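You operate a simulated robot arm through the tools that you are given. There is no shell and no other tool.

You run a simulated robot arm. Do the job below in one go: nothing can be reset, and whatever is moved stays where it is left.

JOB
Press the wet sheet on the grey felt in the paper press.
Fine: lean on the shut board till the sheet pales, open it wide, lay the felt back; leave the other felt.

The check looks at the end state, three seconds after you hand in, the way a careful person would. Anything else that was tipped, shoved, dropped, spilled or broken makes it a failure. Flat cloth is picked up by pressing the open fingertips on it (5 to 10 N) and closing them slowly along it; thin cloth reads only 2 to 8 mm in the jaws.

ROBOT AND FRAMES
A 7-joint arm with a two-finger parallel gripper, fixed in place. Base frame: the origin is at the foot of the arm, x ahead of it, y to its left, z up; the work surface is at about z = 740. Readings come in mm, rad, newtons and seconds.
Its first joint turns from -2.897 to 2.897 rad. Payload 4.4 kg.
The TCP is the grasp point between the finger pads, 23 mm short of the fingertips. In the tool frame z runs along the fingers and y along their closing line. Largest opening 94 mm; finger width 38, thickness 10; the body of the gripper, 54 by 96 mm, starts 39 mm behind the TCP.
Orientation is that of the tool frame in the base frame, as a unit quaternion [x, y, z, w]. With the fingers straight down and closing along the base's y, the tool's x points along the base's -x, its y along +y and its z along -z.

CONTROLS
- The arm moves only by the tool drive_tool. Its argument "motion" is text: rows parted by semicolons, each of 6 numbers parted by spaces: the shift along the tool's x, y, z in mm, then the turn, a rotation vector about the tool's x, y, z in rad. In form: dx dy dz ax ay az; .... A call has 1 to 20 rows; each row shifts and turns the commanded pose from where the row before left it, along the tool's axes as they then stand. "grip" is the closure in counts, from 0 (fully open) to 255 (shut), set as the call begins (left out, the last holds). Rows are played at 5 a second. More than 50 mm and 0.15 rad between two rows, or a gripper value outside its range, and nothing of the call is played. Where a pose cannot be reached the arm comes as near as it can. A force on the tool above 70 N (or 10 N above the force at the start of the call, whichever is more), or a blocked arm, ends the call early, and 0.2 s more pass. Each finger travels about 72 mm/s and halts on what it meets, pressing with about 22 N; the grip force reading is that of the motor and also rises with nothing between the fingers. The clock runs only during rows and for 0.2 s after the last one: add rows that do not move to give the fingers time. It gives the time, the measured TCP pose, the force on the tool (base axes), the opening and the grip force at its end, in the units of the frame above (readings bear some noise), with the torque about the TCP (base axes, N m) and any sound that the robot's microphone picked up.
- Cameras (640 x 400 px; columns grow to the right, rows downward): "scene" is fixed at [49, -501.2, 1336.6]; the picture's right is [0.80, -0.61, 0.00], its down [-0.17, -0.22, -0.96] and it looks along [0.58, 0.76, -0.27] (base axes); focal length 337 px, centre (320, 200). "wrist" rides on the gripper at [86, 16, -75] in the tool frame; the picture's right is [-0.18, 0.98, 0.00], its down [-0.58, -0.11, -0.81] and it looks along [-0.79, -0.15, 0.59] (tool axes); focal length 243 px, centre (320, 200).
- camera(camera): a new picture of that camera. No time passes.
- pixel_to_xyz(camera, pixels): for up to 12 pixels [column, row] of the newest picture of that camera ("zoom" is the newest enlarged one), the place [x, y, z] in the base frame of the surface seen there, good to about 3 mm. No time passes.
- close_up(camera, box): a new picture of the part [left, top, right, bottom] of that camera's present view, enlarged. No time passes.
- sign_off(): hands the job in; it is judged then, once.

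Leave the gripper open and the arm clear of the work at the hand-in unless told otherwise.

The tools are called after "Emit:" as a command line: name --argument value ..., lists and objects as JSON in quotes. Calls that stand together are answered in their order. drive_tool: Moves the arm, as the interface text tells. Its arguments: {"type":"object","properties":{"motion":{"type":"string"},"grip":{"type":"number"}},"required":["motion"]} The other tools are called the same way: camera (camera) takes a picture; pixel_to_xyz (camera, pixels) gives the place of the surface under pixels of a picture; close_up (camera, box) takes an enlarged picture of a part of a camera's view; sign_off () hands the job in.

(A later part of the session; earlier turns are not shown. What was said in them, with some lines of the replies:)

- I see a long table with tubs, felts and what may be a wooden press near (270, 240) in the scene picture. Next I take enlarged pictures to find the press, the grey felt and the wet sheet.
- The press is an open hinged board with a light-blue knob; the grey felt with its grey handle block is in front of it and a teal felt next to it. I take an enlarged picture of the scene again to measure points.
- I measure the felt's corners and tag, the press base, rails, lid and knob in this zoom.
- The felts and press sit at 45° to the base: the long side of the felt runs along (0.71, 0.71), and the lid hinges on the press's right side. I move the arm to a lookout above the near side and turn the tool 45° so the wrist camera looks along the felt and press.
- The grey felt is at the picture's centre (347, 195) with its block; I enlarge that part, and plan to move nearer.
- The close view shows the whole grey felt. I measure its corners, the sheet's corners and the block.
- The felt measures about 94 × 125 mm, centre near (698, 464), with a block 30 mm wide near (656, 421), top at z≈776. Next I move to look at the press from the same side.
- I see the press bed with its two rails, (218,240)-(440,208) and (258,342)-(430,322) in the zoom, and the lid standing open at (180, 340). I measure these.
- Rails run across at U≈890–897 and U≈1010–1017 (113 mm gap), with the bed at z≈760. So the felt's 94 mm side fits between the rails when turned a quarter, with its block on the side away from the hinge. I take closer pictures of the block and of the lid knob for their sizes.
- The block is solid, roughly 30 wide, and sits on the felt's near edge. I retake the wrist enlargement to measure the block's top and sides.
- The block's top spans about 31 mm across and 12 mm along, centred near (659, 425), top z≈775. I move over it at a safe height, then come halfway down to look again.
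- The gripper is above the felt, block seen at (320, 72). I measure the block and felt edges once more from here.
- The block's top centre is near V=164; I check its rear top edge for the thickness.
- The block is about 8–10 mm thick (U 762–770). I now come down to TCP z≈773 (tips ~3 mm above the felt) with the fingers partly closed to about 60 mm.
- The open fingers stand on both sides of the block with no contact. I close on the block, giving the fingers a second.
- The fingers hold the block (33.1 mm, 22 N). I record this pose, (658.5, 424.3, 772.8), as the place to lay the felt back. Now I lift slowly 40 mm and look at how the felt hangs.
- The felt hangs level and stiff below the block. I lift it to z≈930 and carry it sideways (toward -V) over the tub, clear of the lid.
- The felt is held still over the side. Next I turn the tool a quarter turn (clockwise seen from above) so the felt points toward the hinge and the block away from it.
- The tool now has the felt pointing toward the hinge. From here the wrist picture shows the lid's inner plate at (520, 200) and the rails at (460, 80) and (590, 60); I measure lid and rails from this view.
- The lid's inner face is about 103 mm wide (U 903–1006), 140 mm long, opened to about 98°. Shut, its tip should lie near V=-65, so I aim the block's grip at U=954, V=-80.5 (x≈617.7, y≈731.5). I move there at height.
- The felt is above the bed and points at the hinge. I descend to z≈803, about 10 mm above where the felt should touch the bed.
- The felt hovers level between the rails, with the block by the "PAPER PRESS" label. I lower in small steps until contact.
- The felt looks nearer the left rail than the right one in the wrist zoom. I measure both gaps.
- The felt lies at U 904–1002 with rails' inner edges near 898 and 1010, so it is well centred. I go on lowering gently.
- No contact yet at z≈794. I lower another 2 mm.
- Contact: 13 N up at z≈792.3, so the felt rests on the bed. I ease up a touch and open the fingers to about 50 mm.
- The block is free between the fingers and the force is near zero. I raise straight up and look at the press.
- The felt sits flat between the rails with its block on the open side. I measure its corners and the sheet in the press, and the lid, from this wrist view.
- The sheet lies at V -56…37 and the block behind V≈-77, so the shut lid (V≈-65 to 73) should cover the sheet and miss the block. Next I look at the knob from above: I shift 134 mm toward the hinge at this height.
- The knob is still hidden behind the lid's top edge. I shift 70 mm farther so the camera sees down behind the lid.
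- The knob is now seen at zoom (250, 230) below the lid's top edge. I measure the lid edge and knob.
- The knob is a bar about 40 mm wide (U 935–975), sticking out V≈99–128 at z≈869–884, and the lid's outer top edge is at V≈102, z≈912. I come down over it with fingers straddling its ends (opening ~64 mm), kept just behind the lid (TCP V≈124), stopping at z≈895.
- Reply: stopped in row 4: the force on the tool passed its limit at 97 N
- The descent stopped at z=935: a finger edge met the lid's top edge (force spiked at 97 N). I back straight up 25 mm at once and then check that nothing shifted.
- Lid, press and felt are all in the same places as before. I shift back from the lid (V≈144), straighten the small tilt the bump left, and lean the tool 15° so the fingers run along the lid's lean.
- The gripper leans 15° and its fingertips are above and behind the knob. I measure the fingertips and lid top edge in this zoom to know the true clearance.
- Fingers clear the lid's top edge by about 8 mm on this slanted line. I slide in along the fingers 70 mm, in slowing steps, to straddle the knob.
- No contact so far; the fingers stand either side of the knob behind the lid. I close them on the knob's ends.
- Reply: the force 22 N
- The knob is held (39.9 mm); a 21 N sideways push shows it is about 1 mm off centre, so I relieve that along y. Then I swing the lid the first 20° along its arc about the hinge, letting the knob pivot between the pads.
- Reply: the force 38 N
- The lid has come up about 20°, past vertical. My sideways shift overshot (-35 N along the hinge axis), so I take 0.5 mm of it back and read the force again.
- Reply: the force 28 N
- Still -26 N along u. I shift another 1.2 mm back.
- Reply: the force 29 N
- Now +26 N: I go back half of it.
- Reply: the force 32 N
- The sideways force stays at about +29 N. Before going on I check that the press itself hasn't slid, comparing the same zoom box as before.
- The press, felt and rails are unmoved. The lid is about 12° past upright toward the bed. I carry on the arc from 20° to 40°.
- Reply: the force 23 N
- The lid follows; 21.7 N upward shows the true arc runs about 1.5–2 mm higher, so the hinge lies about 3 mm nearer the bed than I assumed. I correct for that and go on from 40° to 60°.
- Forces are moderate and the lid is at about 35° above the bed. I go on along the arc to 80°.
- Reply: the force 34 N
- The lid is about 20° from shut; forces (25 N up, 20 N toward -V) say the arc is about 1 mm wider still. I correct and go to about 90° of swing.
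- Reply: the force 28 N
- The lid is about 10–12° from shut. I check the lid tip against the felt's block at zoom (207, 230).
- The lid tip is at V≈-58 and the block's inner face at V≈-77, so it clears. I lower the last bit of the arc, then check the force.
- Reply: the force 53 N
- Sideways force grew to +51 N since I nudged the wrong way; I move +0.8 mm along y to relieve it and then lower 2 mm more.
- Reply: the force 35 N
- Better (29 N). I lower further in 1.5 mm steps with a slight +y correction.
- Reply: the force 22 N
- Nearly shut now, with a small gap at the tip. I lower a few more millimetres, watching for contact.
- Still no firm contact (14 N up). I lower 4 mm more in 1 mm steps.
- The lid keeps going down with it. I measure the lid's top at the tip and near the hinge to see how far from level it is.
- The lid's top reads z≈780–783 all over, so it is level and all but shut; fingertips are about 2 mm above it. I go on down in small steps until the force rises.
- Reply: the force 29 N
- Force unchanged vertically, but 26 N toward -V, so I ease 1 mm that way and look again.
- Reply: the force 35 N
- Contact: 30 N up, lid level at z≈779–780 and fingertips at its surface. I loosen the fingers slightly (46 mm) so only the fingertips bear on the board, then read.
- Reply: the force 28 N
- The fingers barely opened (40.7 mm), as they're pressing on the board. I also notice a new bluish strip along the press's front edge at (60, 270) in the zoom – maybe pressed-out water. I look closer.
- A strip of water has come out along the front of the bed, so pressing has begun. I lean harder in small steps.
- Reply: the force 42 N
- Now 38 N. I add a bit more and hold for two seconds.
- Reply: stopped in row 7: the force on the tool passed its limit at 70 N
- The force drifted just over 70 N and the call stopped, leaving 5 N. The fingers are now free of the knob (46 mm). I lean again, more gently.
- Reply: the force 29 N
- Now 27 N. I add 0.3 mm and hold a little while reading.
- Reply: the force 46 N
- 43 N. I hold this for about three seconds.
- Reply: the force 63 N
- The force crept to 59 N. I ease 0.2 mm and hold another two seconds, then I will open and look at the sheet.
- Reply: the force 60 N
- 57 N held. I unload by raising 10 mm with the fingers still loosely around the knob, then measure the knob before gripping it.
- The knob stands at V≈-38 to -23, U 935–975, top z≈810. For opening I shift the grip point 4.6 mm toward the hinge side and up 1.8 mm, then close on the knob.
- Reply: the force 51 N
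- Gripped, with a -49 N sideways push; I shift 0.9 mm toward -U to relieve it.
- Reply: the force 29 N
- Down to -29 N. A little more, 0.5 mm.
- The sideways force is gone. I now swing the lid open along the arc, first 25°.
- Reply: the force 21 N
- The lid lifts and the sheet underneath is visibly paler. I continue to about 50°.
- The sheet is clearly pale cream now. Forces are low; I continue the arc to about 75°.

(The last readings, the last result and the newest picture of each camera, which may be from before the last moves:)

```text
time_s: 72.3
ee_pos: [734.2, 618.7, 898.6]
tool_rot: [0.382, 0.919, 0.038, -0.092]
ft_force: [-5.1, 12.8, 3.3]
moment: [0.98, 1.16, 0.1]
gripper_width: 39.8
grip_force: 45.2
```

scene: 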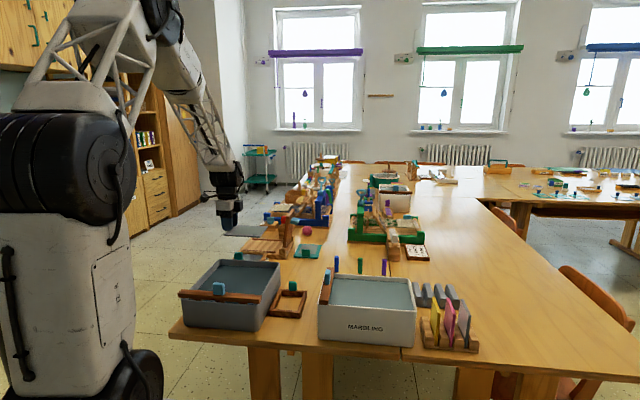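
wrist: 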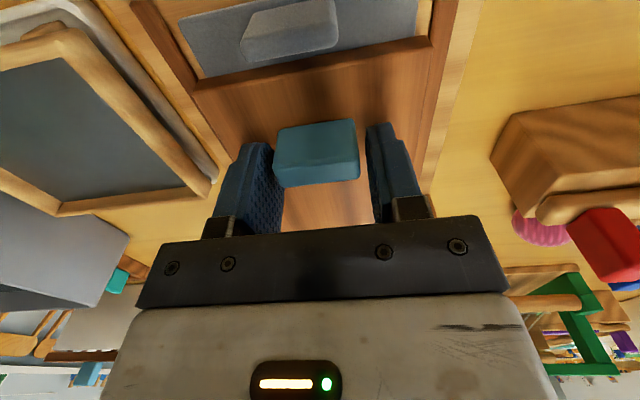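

Forces still small, TCP V≈82 as planned. I take the last part of the arc to the open stop.

Emit:
drive_tool --motion "-9.49 0 -2.02 0 0.01326 0; -9.55 0 -1.24 0 0.01326 0; -9.72 0 -0.59 0 0.01326 0; -9.7 0 0.11 0 0.01326 0; -5 0 0.3 0 0.0098 0; 0 0 0 0 0 0"

Emit:
close_up --camera "scene" --box '[240, 200, 350, 280]'

```text
time_s: 73.7
ee_pos: [765.5, 588.4, 892.9]
tool_rot: [0.379, 0.916, 0.051, -0.12]
ft_force: [4.3, 15.0, 9.5]
moment: [0.99, 0.78, -0.1]
gripper_width: 39.8
grip_force: 45.0
```

```text
5.00 times, centred on (295, 240) of scene
```

zoom: 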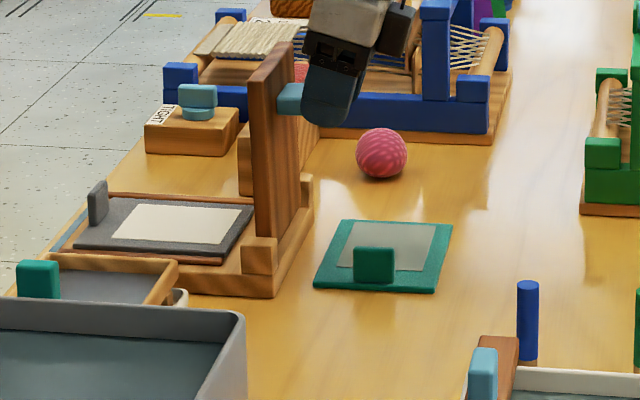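

The lid is near upright but not yet at its stop; the pads slid a little on the knob. I keep hold and pull on about 10 mm more toward +V, then look.

Emit:
drive_tool --motion "-5 0 0 0 0 0; -5 0 0.3 0 0 0; 0 0 0 0 0 0"

Emit:
close_up --camera "scene" --box '[240, 200, 350, 280]'

Emit:
camera --camera "wrist"

```text
time_s: 74.5
ee_pos: [770.2, 580.8, 890.1]
tool_rot: [0.38, 0.916, 0.05, -0.121]
ft_force: [5.4, 17.4, 10.9]
moment: [1.26, 0.96, -0.2]
gripper_width: 39.7
grip_force: 44.6
```

```text
5.00 times, centred on (295, 240) of scene
```

zoom: 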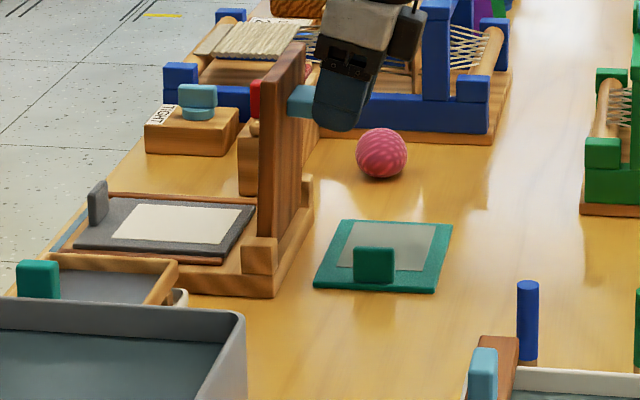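

```text
taken
```

wrist: 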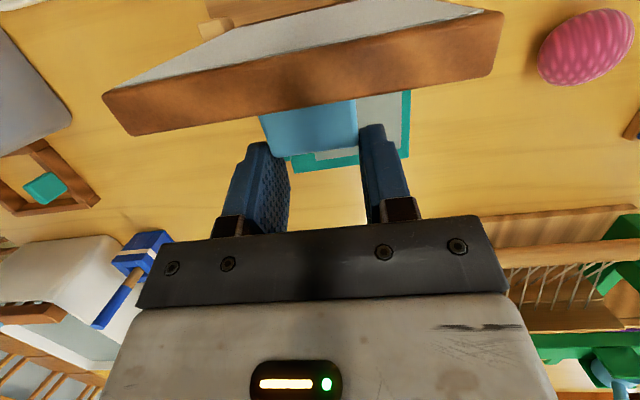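

The lid follows and is now slightly past upright. I pull another 8 mm toward its stop.

Emit:
drive_tool --motion "-4 0 0.3 0 0 0; -4 0 0.5 0 0 0; 0 0 0 0 0 0"

Emit:
close_up --camera "scene" --box '[240, 200, 350, 280]'

```text
time_s: 75.3
ee_pos: [776.7, 574.3, 886.2]
tool_rot: [0.38, 0.916, 0.051, -0.12]
ft_force: [12.1, 23.7, 6.5]
moment: [1.0, 0.88, -0.46]
gripper_width: 39.6
grip_force: 45.1
```

```text
5.00 times, centred on (295, 240) of scene
```

zoom: 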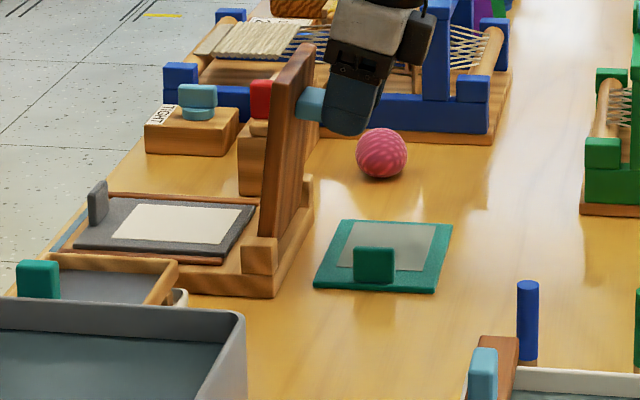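

Nearly the original open angle. I pull 3 mm more, then open the fingers slowly.

Emit:
drive_tool --motion "-3 0 0.4 0 0 0; 0 0 0 0 0 0; 0 0 0 0 0 0"

Emit:
close_up --camera "scene" --box '[240, 200, 350, 280]'

Emit:
pixel_to_xyz --camera "zoom" --pixels '[[300, 48], [280, 75], [285, 200], [300, 100], [314, 90], [318, 112], [308, 60]]'

```text
time_s: 76.1
ee_pos: [776.5, 574.6, 886.4]
tool_rot: [0.379, 0.916, 0.051, -0.12]
ft_force: [10.5, 38.4, 3.8]
moment: [1.23, 0.71, -0.5]
gripper_width: 39.6
grip_force: 45.5
```

```text
5.00 times, centred on (295, 240) of scene
```

zoom: 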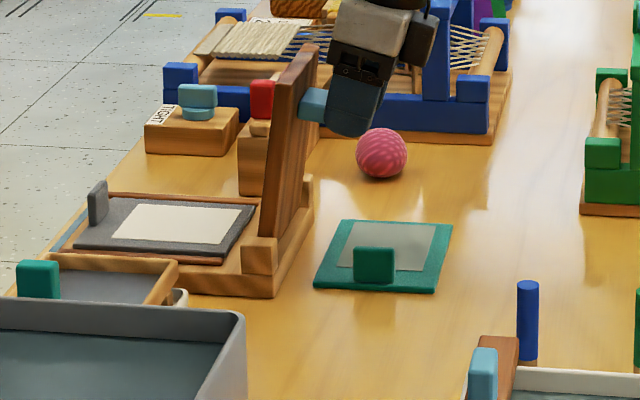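

```text
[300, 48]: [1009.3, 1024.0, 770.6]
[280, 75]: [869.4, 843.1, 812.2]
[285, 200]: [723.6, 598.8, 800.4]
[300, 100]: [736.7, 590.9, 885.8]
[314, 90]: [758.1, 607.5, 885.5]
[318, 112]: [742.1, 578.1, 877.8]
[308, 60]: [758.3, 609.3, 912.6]
```

The lid is back against its stop (20 N resisting). I ease off 1.5 mm and open the fingers.

Emit:
drive_tool --motion "1.5 0 0 0 0 0; 0 0 0 0 0 0"

Emit:
drive_tool --motion "0 0 0 0 0 0; 0 0 0 0 0 0; 0 0 0 0 0 0; 0 0 0 0 0 0" --grip 80

Emit:
close_up --camera "scene" --box '[240, 200, 350, 280]'

Emit:
camera --camera "wrist"

```text
time_s: 76.7
ee_pos: [777.6, 574.1, 886.4]
tool_rot: [0.38, 0.916, 0.05, -0.121]
ft_force: [29.2, 31.9, -1.3]
moment: [-0.14, -0.86, -0.54]
gripper_width: 39.7
grip_force: 44.7
```

```text
time_s: 77.7
ee_pos: [776.8, 574.6, 885.3]
tool_rot: [0.38, 0.916, 0.05, -0.121]
ft_force: [-0.6, 0.2, 0.1]
moment: [0.01, 0.02, -0.01]
gripper_width: 64.6
grip_force: 0.2
```

```text
5.00 times, centred on (295, 240) of scene
```

zoom: 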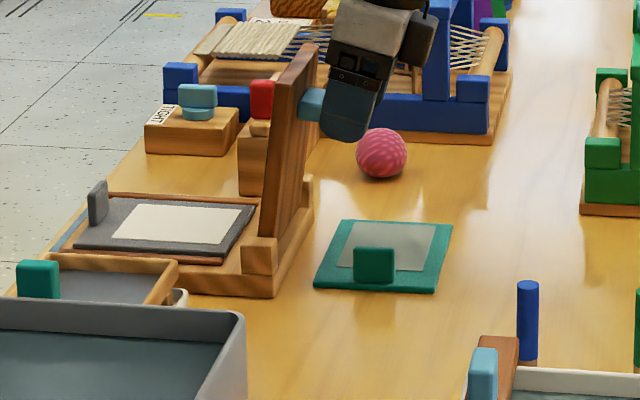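

```text
taken
```

wrist: 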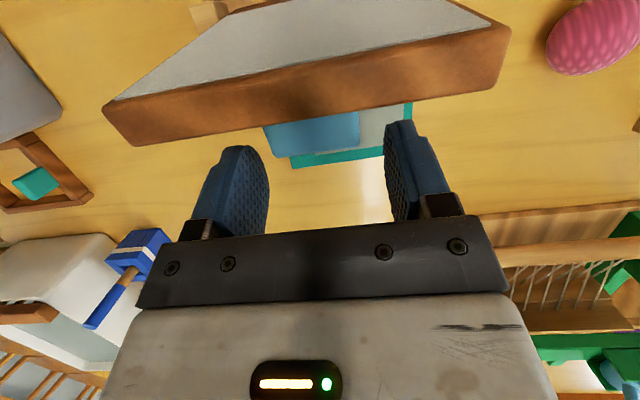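

The lid stays open by itself and the fingers are free. I back out along the fingers, straighten the tool, and rise clear.

Emit:
drive_tool --motion "0 0 -15 0 0 0; 0 0 -30 0 0 0; 0 0 -35 0 0 0; 0 0 -20 0 0 0; 0 0 0 0 -0.1309 0; 0 0 0 0 -0.1309 0; 0 0 -20 0 0 0; 0 0 0 0 0 0"

Emit:
close_up --camera "scene" --box '[230, 190, 350, 280]'

```text
time_s: 79.5
ee_pos: [795.5, 554.6, 1002.4]
tool_rot: [0.384, 0.924, 0.0, 0.001]
ft_force: [-0.3, 0.3, -0.1]
moment: [-0.01, 0.01, 0.0]
gripper_width: 64.5
grip_force: 0.1
```

```text
4.44 times, centred on (290, 235) of scene
```

zoom: 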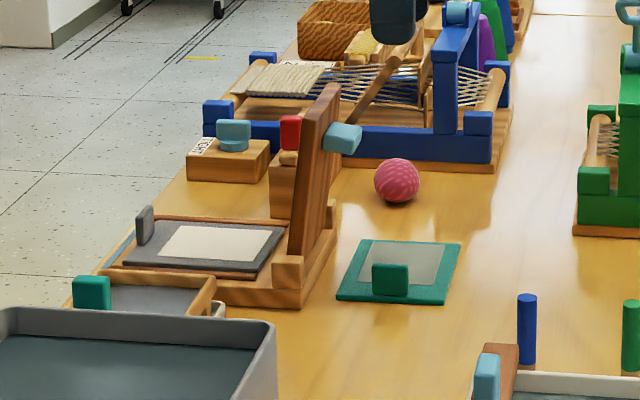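

The lid stands wide open as at the start and the sheet is evenly pale. I travel back above the felt's block at this height.

Emit:
drive_tool --motion "20 0 0 0 0 0; 38 0 0 0 0 0; 42 0 0 0 0 0; 42 0 0 0 0 0; 42 0 0 0 0 0; 38 0 0 0 0 0; 20 0 0 0 0 0; 8 0 0 0 0 0; 0 0 0 0 0 0; 0 0 0 0 0 0" --grip 90

Emit:
camera --camera "wrist"

Emit:
close_up --camera "wrist" --box '[260, 0, 400, 130]'

Emit:
pixel_to_xyz --camera "wrist" --pixels '[[280, 12], [369, 2], [370, 104], [308, 14], [339, 8], [310, 25], [339, 18], [324, 20], [324, 10], [300, 112], [330, 60]]'

```text
time_s: 81.7
ee_pos: [617.8, 732.4, 1002.6]
tool_rot: [0.384, 0.923, 0.0, 0.0]
ft_force: [-0.5, 0.1, 0.7]
moment: [0.03, 0.01, 0.01]
gripper_width: 60.7
grip_force: 0.0
```

```text
taken
```

wrist: 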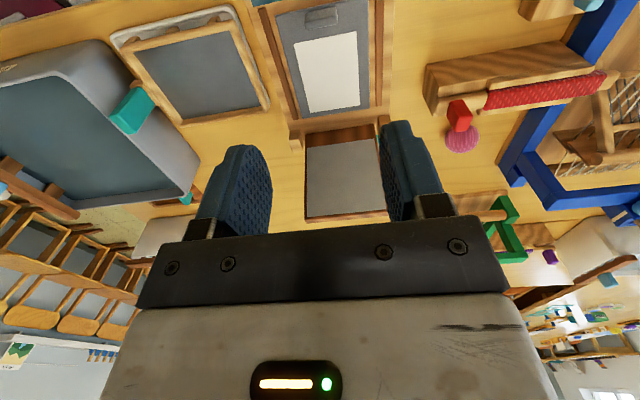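

```text
3.08 times, centred on (330, 65) of wrist
```

zoom: 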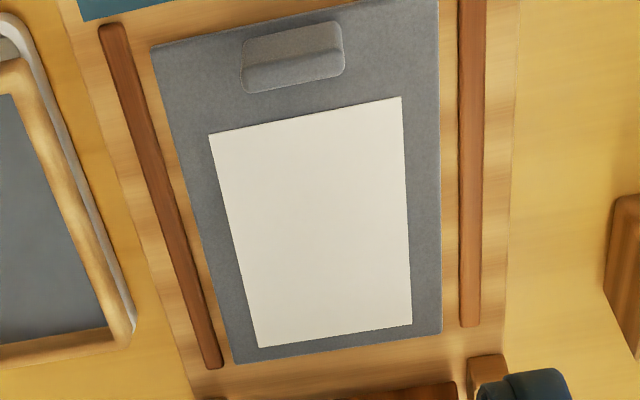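

```text
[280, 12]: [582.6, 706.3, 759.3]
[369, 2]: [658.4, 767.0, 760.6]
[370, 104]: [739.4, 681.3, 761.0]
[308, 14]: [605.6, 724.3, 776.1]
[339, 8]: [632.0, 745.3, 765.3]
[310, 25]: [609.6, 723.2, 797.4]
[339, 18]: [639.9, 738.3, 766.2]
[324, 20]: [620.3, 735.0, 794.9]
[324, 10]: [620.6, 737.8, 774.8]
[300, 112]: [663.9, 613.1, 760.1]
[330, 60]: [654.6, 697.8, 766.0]
```

The sheet is uniformly white, on the felt. I measure the block's outline in this zoom for the regrasp.

Emit:
pixel_to_xyz --camera "zoom" --pixels '[[248, 70], [248, 85], [338, 50], [338, 65], [295, 62], [295, 75], [250, 42], [335, 28], [158, 45], [432, 10], [438, 325], [240, 355]]'

```text
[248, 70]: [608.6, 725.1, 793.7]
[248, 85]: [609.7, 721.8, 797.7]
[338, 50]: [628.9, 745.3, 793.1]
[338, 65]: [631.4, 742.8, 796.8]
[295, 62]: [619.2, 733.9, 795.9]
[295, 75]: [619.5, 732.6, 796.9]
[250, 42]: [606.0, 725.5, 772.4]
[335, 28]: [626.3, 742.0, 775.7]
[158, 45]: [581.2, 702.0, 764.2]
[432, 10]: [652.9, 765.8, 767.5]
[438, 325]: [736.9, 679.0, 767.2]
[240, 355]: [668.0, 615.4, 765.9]
```

The felt hasn't shifted: block centred near U≈955, V≈-80.5, right under the tool. I descend to z≈812 and look.

Emit:
drive_tool --motion "0 0 30 0 0 0; 0 0 40 0 0 0; 0 0 40 0 0 0; 0 0 40 0 0 0; 0 0 25 0 0 0; 0 0 15 0 0 0; 0 0 0 0 0 0; 0 0 0 0 0 0"

Emit:
close_up --camera "wrist" --box '[180, 60, 480, 240]'

Emit:
close_up --camera "scene" --box '[230, 200, 310, 270]'

```text
time_s: 83.5
ee_pos: [618.8, 733.5, 812.9]
tool_rot: [0.384, 0.923, -0.001, 0.001]
ft_force: [0.8, 0.1, 0.1]
moment: [-0.01, 0.02, -0.01]
gripper_width: 61.0
grip_force: 0.0
```

```text
2.13 times, centred on (330, 150) of wrist
```

zoom: 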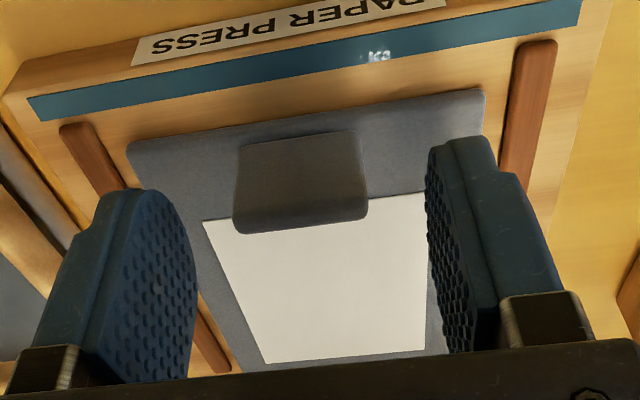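

```text
5.71 times, centred on (270, 235) of scene
```

zoom: 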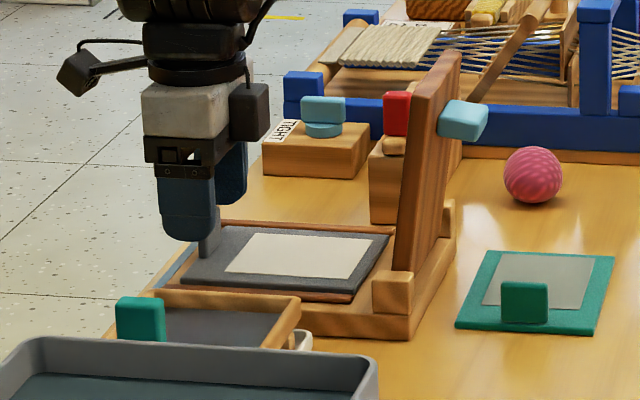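

The block stands between the fingers, slightly to the left. I shift 1.5 mm that way, lower to z≈792.5 and close.

Emit:
drive_tool --motion "0 -1.5 8 0 0 0; 0 0 7 0 0 0; 0 0 5 0 0 0; 0 0 0 0 0 0; 0 0 0 0 0 0"

Emit:
drive_tool --motion "0 0 0 0 0 0; 0 0 0 0 0 0; 0 0 0 0 0 0; 0 0 0 0 0 0; 0 0 0 0 0 0" --grip 255

Emit:
close_up --camera "wrist" --box '[180, 60, 480, 240]'

```text
time_s: 84.7
ee_pos: [618.5, 731.2, 792.1]
tool_rot: [0.383, 0.924, 0.0, 0.0]
ft_force: [0.0, 0.5, -0.2]
moment: [0.03, 0.03, 0.02]
gripper_width: 60.8
grip_force: 0.1
```

```text
time_s: 85.9
ee_pos: [619.3, 733.1, 792.4]
tool_rot: [0.383, 0.924, 0.0, 0.001]
ft_force: [0.8, -0.2, -0.1]
moment: [0.0, 0.0, 0.01]
gripper_width: 33.0
grip_force: 22.3
```

```text
2.13 times, centred on (330, 150) of wrist
```

zoom: 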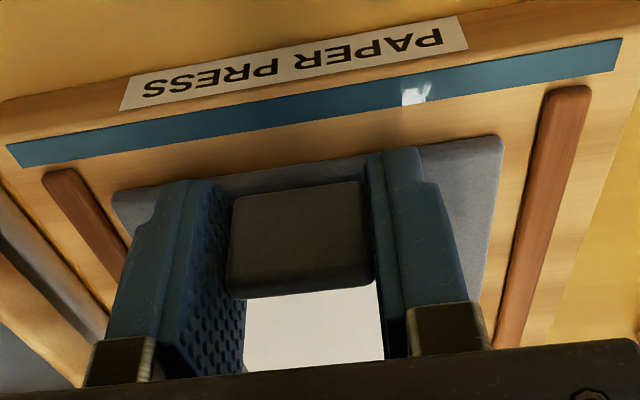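

The block is gripped again (33.0 mm). I lift slowly, then rise to z≈930 straight up.

Emit:
drive_tool --motion "0 0 -4 0 0 0; 0 0 -6 0 0 0; 0 0 -10 0 0 0; 0 0 -20 0 0 0; 0 0 -30 0 0 0; 0 0 -35 0 0 0; 0 0 -33 0 0 0; 0 0 0 0 0 0; 0 0 0 0 0 0"

Emit:
close_up --camera "scene" --box '[200, 160, 340, 280]'

```text
time_s: 87.9
ee_pos: [618.0, 732.1, 929.7]
tool_rot: [0.384, 0.923, 0.001, 0.0]
ft_force: [0.3, -0.9, 0.6]
moment: [0.05, 0.05, 0.02]
gripper_width: 33.2
grip_force: 22.0
```

```text
3.33 times, centred on (270, 220) of scene
```

zoom: 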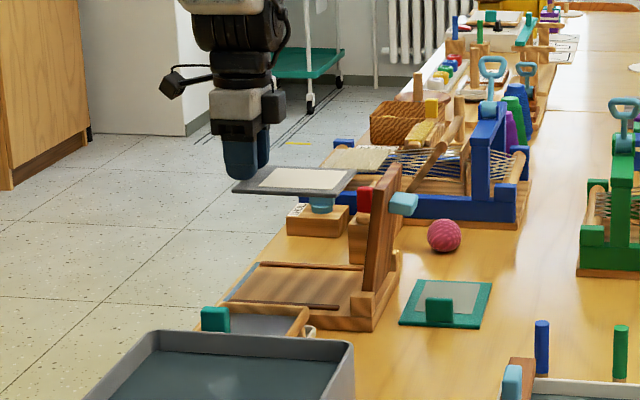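

The felt with the white sheet is lifted level; lid still open. I retrace: 187 mm back along -U (tool -y).

Emit:
drive_tool --motion "0 -15 0 0 0 0; 0 -30 0 0 0 0; 0 -32 0 0 0 0; 0 -32 0 0 0 0; 0 -32 0 0 0 0; 0 -28 0 0 0 0; 0 -13 0 0 0 0; 0 -6 0 0 0 0; 0 0 0 0 0 0; 0 0 0 0 0 0"

Emit:
drive_tool --motion "0 0 0 0 0 -0.1309; 0 0 0 0 0 -0.1309; 0 0 0 0 0 -0.1309; 0 0 0 0 0 -0.1309; 0 0 0 0 0 -0.1309; 0 0 0 0 0 -0.1309; 0 0 0 0 0 -0.1309; 0 0 0 0 0 -0.1309; 0 0 0 0 0 -0.1309; 0 0 0 0 0 -0.1309; 0 0 0 0 0 -0.1309; 0 0 0 0 0 -0.1309; 0 0 0 0 0 0; 0 0 0 0 0 0"

Emit:
camera --camera "scene"

```text
time_s: 90.1
ee_pos: [485.3, 598.4, 930.1]
tool_rot: [0.384, 0.924, 0.0, 0.0]
ft_force: [-0.6, -0.3, -0.3]
moment: [0.01, 0.02, 0.0]
gripper_width: 32.9
grip_force: 22.6
```

```text
time_s: 93.1
ee_pos: [484.4, 598.9, 930.7]
tool_rot: [-0.382, 0.924, 0.0, 0.0]
ft_force: [-0.1, 0.5, -1.2]
moment: [-0.02, 0.03, 0.04]
gripper_width: 33.0
grip_force: 22.1
```

```text
taken
```

scene: 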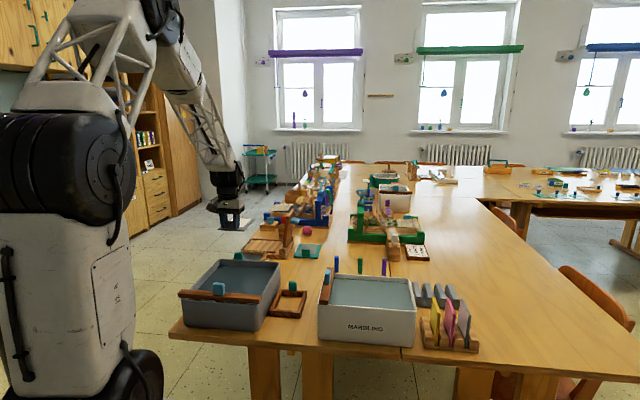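

The felt is turned back to its first heading. I carry it 246 mm back along +V to above its old place.

Emit:
drive_tool --motion "0.1 -15 0 0 0 0; 0.1 -30 0 0 0 0; 0.1 -38 0 0 0 0; 0.1 -38 0 0 0 0; 0.1 -38 0 0 0 0; 0.1 -38 0 0 0 0; 0 -29 0 0 0 0; 0 -14 0 0 0 0; 0 -6 0 0 0 0; 0 0 0 0 0 0; 0 0 0 0 0 0"

Emit:
camera --camera "wrist"

Emit:
close_up --camera "scene" --box '[230, 180, 350, 280]'

```text
time_s: 95.5
ee_pos: [659.5, 424.6, 929.7]
tool_rot: [-0.382, 0.924, 0.001, 0.0]
ft_force: [0.2, 0.0, 0.0]
moment: [-0.01, 0.0, -0.01]
gripper_width: 33.1
grip_force: 22.2
```

```text
taken
```

wrist: 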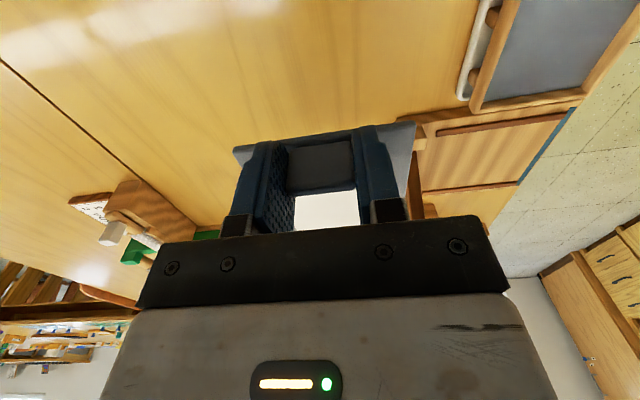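

```text
4.00 times, centred on (290, 230) of scene
```

zoom: 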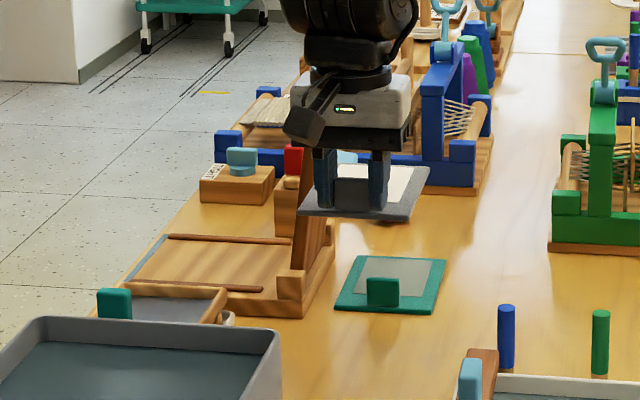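

The felt hangs above its old place, clear of the teal felt. I lower to about 10 mm above the table, shifting 1.5 mm nearer.

Emit:
drive_tool --motion "0.5 0.2 25 0 0 0; 0.5 0.2 35 0 0 0; 0.5 0.2 35 0 0 0; 0 0 25 0 0 0; 0 0 15 0 0 0; 0 0 10 0 0 0; 0 0 0 0 0 0; 0 0 0 0 0 0"

Emit:
close_up --camera "scene" --box '[260, 210, 350, 290]'

```text
time_s: 97.3
ee_pos: [656.1, 424.9, 785.1]
tool_rot: [-0.382, 0.924, -0.001, 0.0]
ft_force: [0.1, -0.6, 0.2]
moment: [0.01, 0.05, 0.0]
gripper_width: 33.3
grip_force: 21.8
```

```text
5.00 times, centred on (305, 250) of scene
```

zoom: 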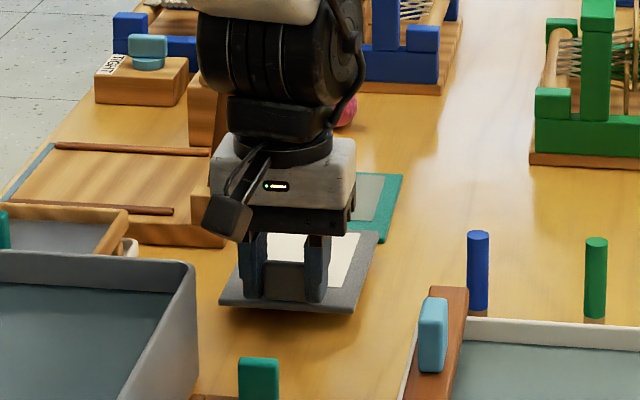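

About 12 mm above the table. I lower 10 mm, then feel for contact.

Emit:
drive_tool --motion "0 0 4 0 0 0; 0 0 3 0 0 0; 0 0 2 0 0 0; 0 0 1 0 0 0; 0 0 0 0 0 0; 0 0 0 0 0 0"

```text
time_s: 98.7
ee_pos: [655.5, 423.5, 775.6]
tool_rot: [-0.383, 0.924, -0.001, 0.0]
ft_force: [0.4, 0.0, -0.4]
moment: [0.0, 0.03, 0.01]
gripper_width: 33.2
grip_force: 22.4
```

No contact at z=775.6. I shift 1.5 mm back along U and lower in fine steps.

Emit:
drive_tool --motion "-1.5 0 0.5 0 0 0; 0 0 0.7 0 0 0; 0 0 0.7 0 0 0; 0 0 0 0 0 0; 0 0 0 0 0 0"

```text
time_s: 99.9
ee_pos: [656.4, 425.4, 771.9]
tool_rot: [-0.382, 0.924, 0.0, 0.0]
ft_force: [-0.1, 0.1, -0.5]
moment: [0.0, 0.01, 0.02]
gripper_width: 33.0
grip_force: 21.8
```

Still no contact at z≈772. Another 1.5 mm in fine steps.

Emit:
drive_tool --motion "0 0 0.5 0 0 0; 0 0 0.5 0 0 0; 0 0 0.5 0 0 0; 0 0 0 0 0 0; 0 0 0 0 0 0"

Emit:
close_up --camera "scene" --box '[270, 230, 340, 280]'

```text
time_s: 101.1
ee_pos: [656.4, 424.8, 771.9]
tool_rot: [-0.382, 0.924, 0.0, 0.0]
ft_force: [-0.6, 0.3, 5.4]
moment: [0.1, -0.13, -0.01]
gripper_width: 33.2
grip_force: 22.0
```

```text
8.00 times, centred on (305, 255) of scene
```

zoom: 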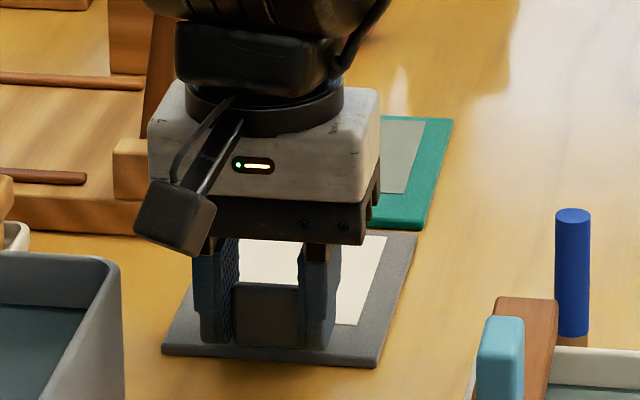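

Contact: 5 N up, felt flat on the table. I open the fingers.

Emit:
drive_tool --motion "0 0 0 0 0 0; 0 0 0 0 0 0; 0 0 0 0 0 0; 0 0 0 0 0 0; 0 0 0 0 0 0" --grip 110

Emit:
camera --camera "wrist"

```text
time_s: 102.3
ee_pos: [657.5, 424.8, 771.4]
tool_rot: [-0.382, 0.924, 0.0, 0.001]
ft_force: [-0.3, 0.4, -0.2]
moment: [0.01, -0.02, -0.01]
gripper_width: 53.5
grip_force: 0.0
```

```text
taken
```

wrist: 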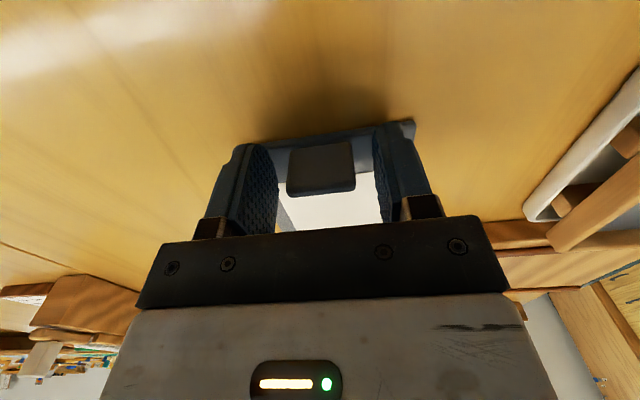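

The block is free. I raise straight up well clear and check everything.

Emit:
drive_tool --motion "0 0 -8 0 0 0; 0 0 -20 0 0 0; 0 0 -35 0 0 0; 0 0 -40 0 0 0; 0 0 -40 0 0 0; 0 0 -40 0 0 0; 0 0 -40 0 0 0; 0 0 -30 0 0 0; 0 0 0 0 0 0"

Emit:
close_up --camera "scene" --box '[240, 200, 350, 280]'

Emit:
pixel_to_xyz --camera "zoom" --pixels '[[280, 370], [405, 376], [428, 296], [312, 294], [338, 348], [318, 284], [432, 288], [447, 228], [346, 224], [374, 265], [270, 285], [222, 262]]'

```text
time_s: 104.3
ee_pos: [657.7, 424.6, 1024.8]
tool_rot: [-0.382, 0.924, 0.001, 0.001]
ft_force: [-1.1, 0.1, 0.5]
moment: [0.01, 0.02, 0.02]
gripper_width: 53.3
grip_force: 0.1
```

```text
5.00 times, centred on (295, 240) of scene
```

zoom: 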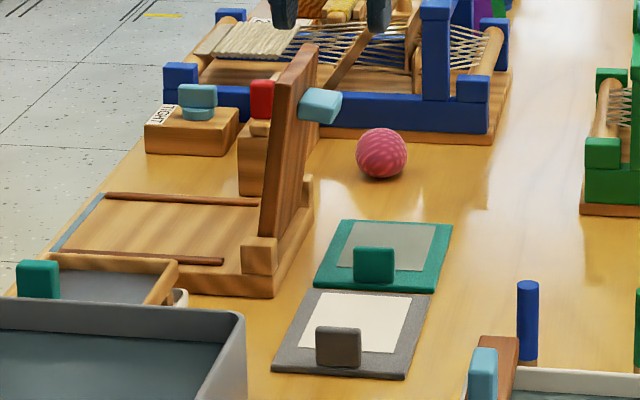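

```text
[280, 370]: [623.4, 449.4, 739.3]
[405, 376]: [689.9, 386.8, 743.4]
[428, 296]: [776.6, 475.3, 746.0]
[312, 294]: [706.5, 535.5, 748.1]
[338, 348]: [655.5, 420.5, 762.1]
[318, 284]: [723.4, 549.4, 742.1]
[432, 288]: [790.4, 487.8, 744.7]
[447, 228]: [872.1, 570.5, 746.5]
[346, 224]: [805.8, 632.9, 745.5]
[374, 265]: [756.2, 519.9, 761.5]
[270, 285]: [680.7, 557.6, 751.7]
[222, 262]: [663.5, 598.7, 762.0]
```

Everything looks as at the start: felt back within 1–2 mm, teal felt untouched, lid wide open, bed empty, sheet pale. I open the gripper fully and withdraw the arm to near its starting spot.

Emit:
drive_tool --motion "0 0 -30 0 0 0; 0 0 -30 0 0 0; 0 0 -30 0 0 0; 14.6 33.6 0 0 0 0; 14.6 33.6 0 0 0 0; 14.6 33.6 0 0 0 0; 14.6 33.6 0 0 0 0; 14.6 33.6 0 0 0 0; 14.6 33.6 0 0 0 0; 14.6 33.6 0 0 0 0; 0 0 0 0 0 0; 0 0 0 0 0 0" --grip 0

Emit:
camera --camera "scene"

Emit:
close_up --camera "scene" --box '[160, 140, 480, 360]'

Emit:
camera --camera "wrist"

```text
time_s: 106.9
ee_pos: [419.6, 518.9, 1113.5]
tool_rot: [-0.382, 0.924, 0.0, 0.0]
ft_force: [0.8, 0.0, 0.5]
moment: [0.01, -0.02, -0.03]
gripper_width: 93.9
grip_force: 0.1
```

```text
taken
```

scene: 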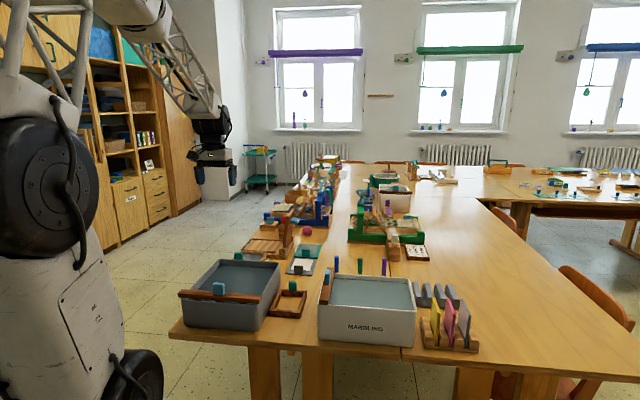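

```text
1.82 times, centred on (320, 250) of scene
```

zoom: 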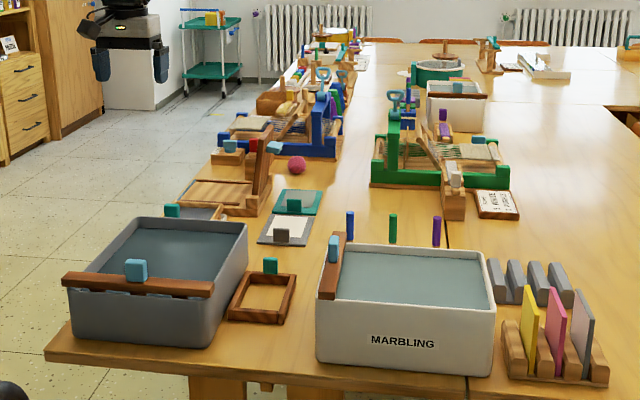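

```text
taken
```

wrist: 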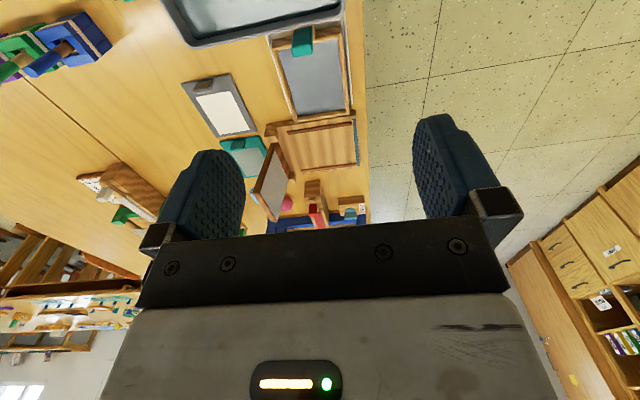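

All is in order: sheet pale on the grey felt in its old place, lid wide open at its stop, teal felt and the rest untouched, gripper open and arm clear. I hand the job in.

Emit:
sign_off

```text
The job is handed in.
```

The wet sheet on the grey felt has been pressed, and the job is handed in. I don't have the result of the check.

- **Sheet:** it turned from grey-green to an even white after about 7 seconds of leaning on the shut board at roughly 27–59 N, plus a shorter first press that went just over 70 N and stopped.
- **Board:** it stands wide open against its stop, at the same angle as at the start.
- **Grey felt:** it is back in its old place, within 1–2 mm, with the block facing the same way.
- **Everything else:** the teal felt and the other things on the table look the same as in the first pictures. The gripper is open and the arm is clear.

- **Bump on the board:** on my first try at the knob, a fingertip hit the top edge of the open board and the force reached 97 N. I backed off and measured; the press, board and felt had not moved.
- **Water:** pressing left a strip of water along the front edge of the press bed, and I left it there.
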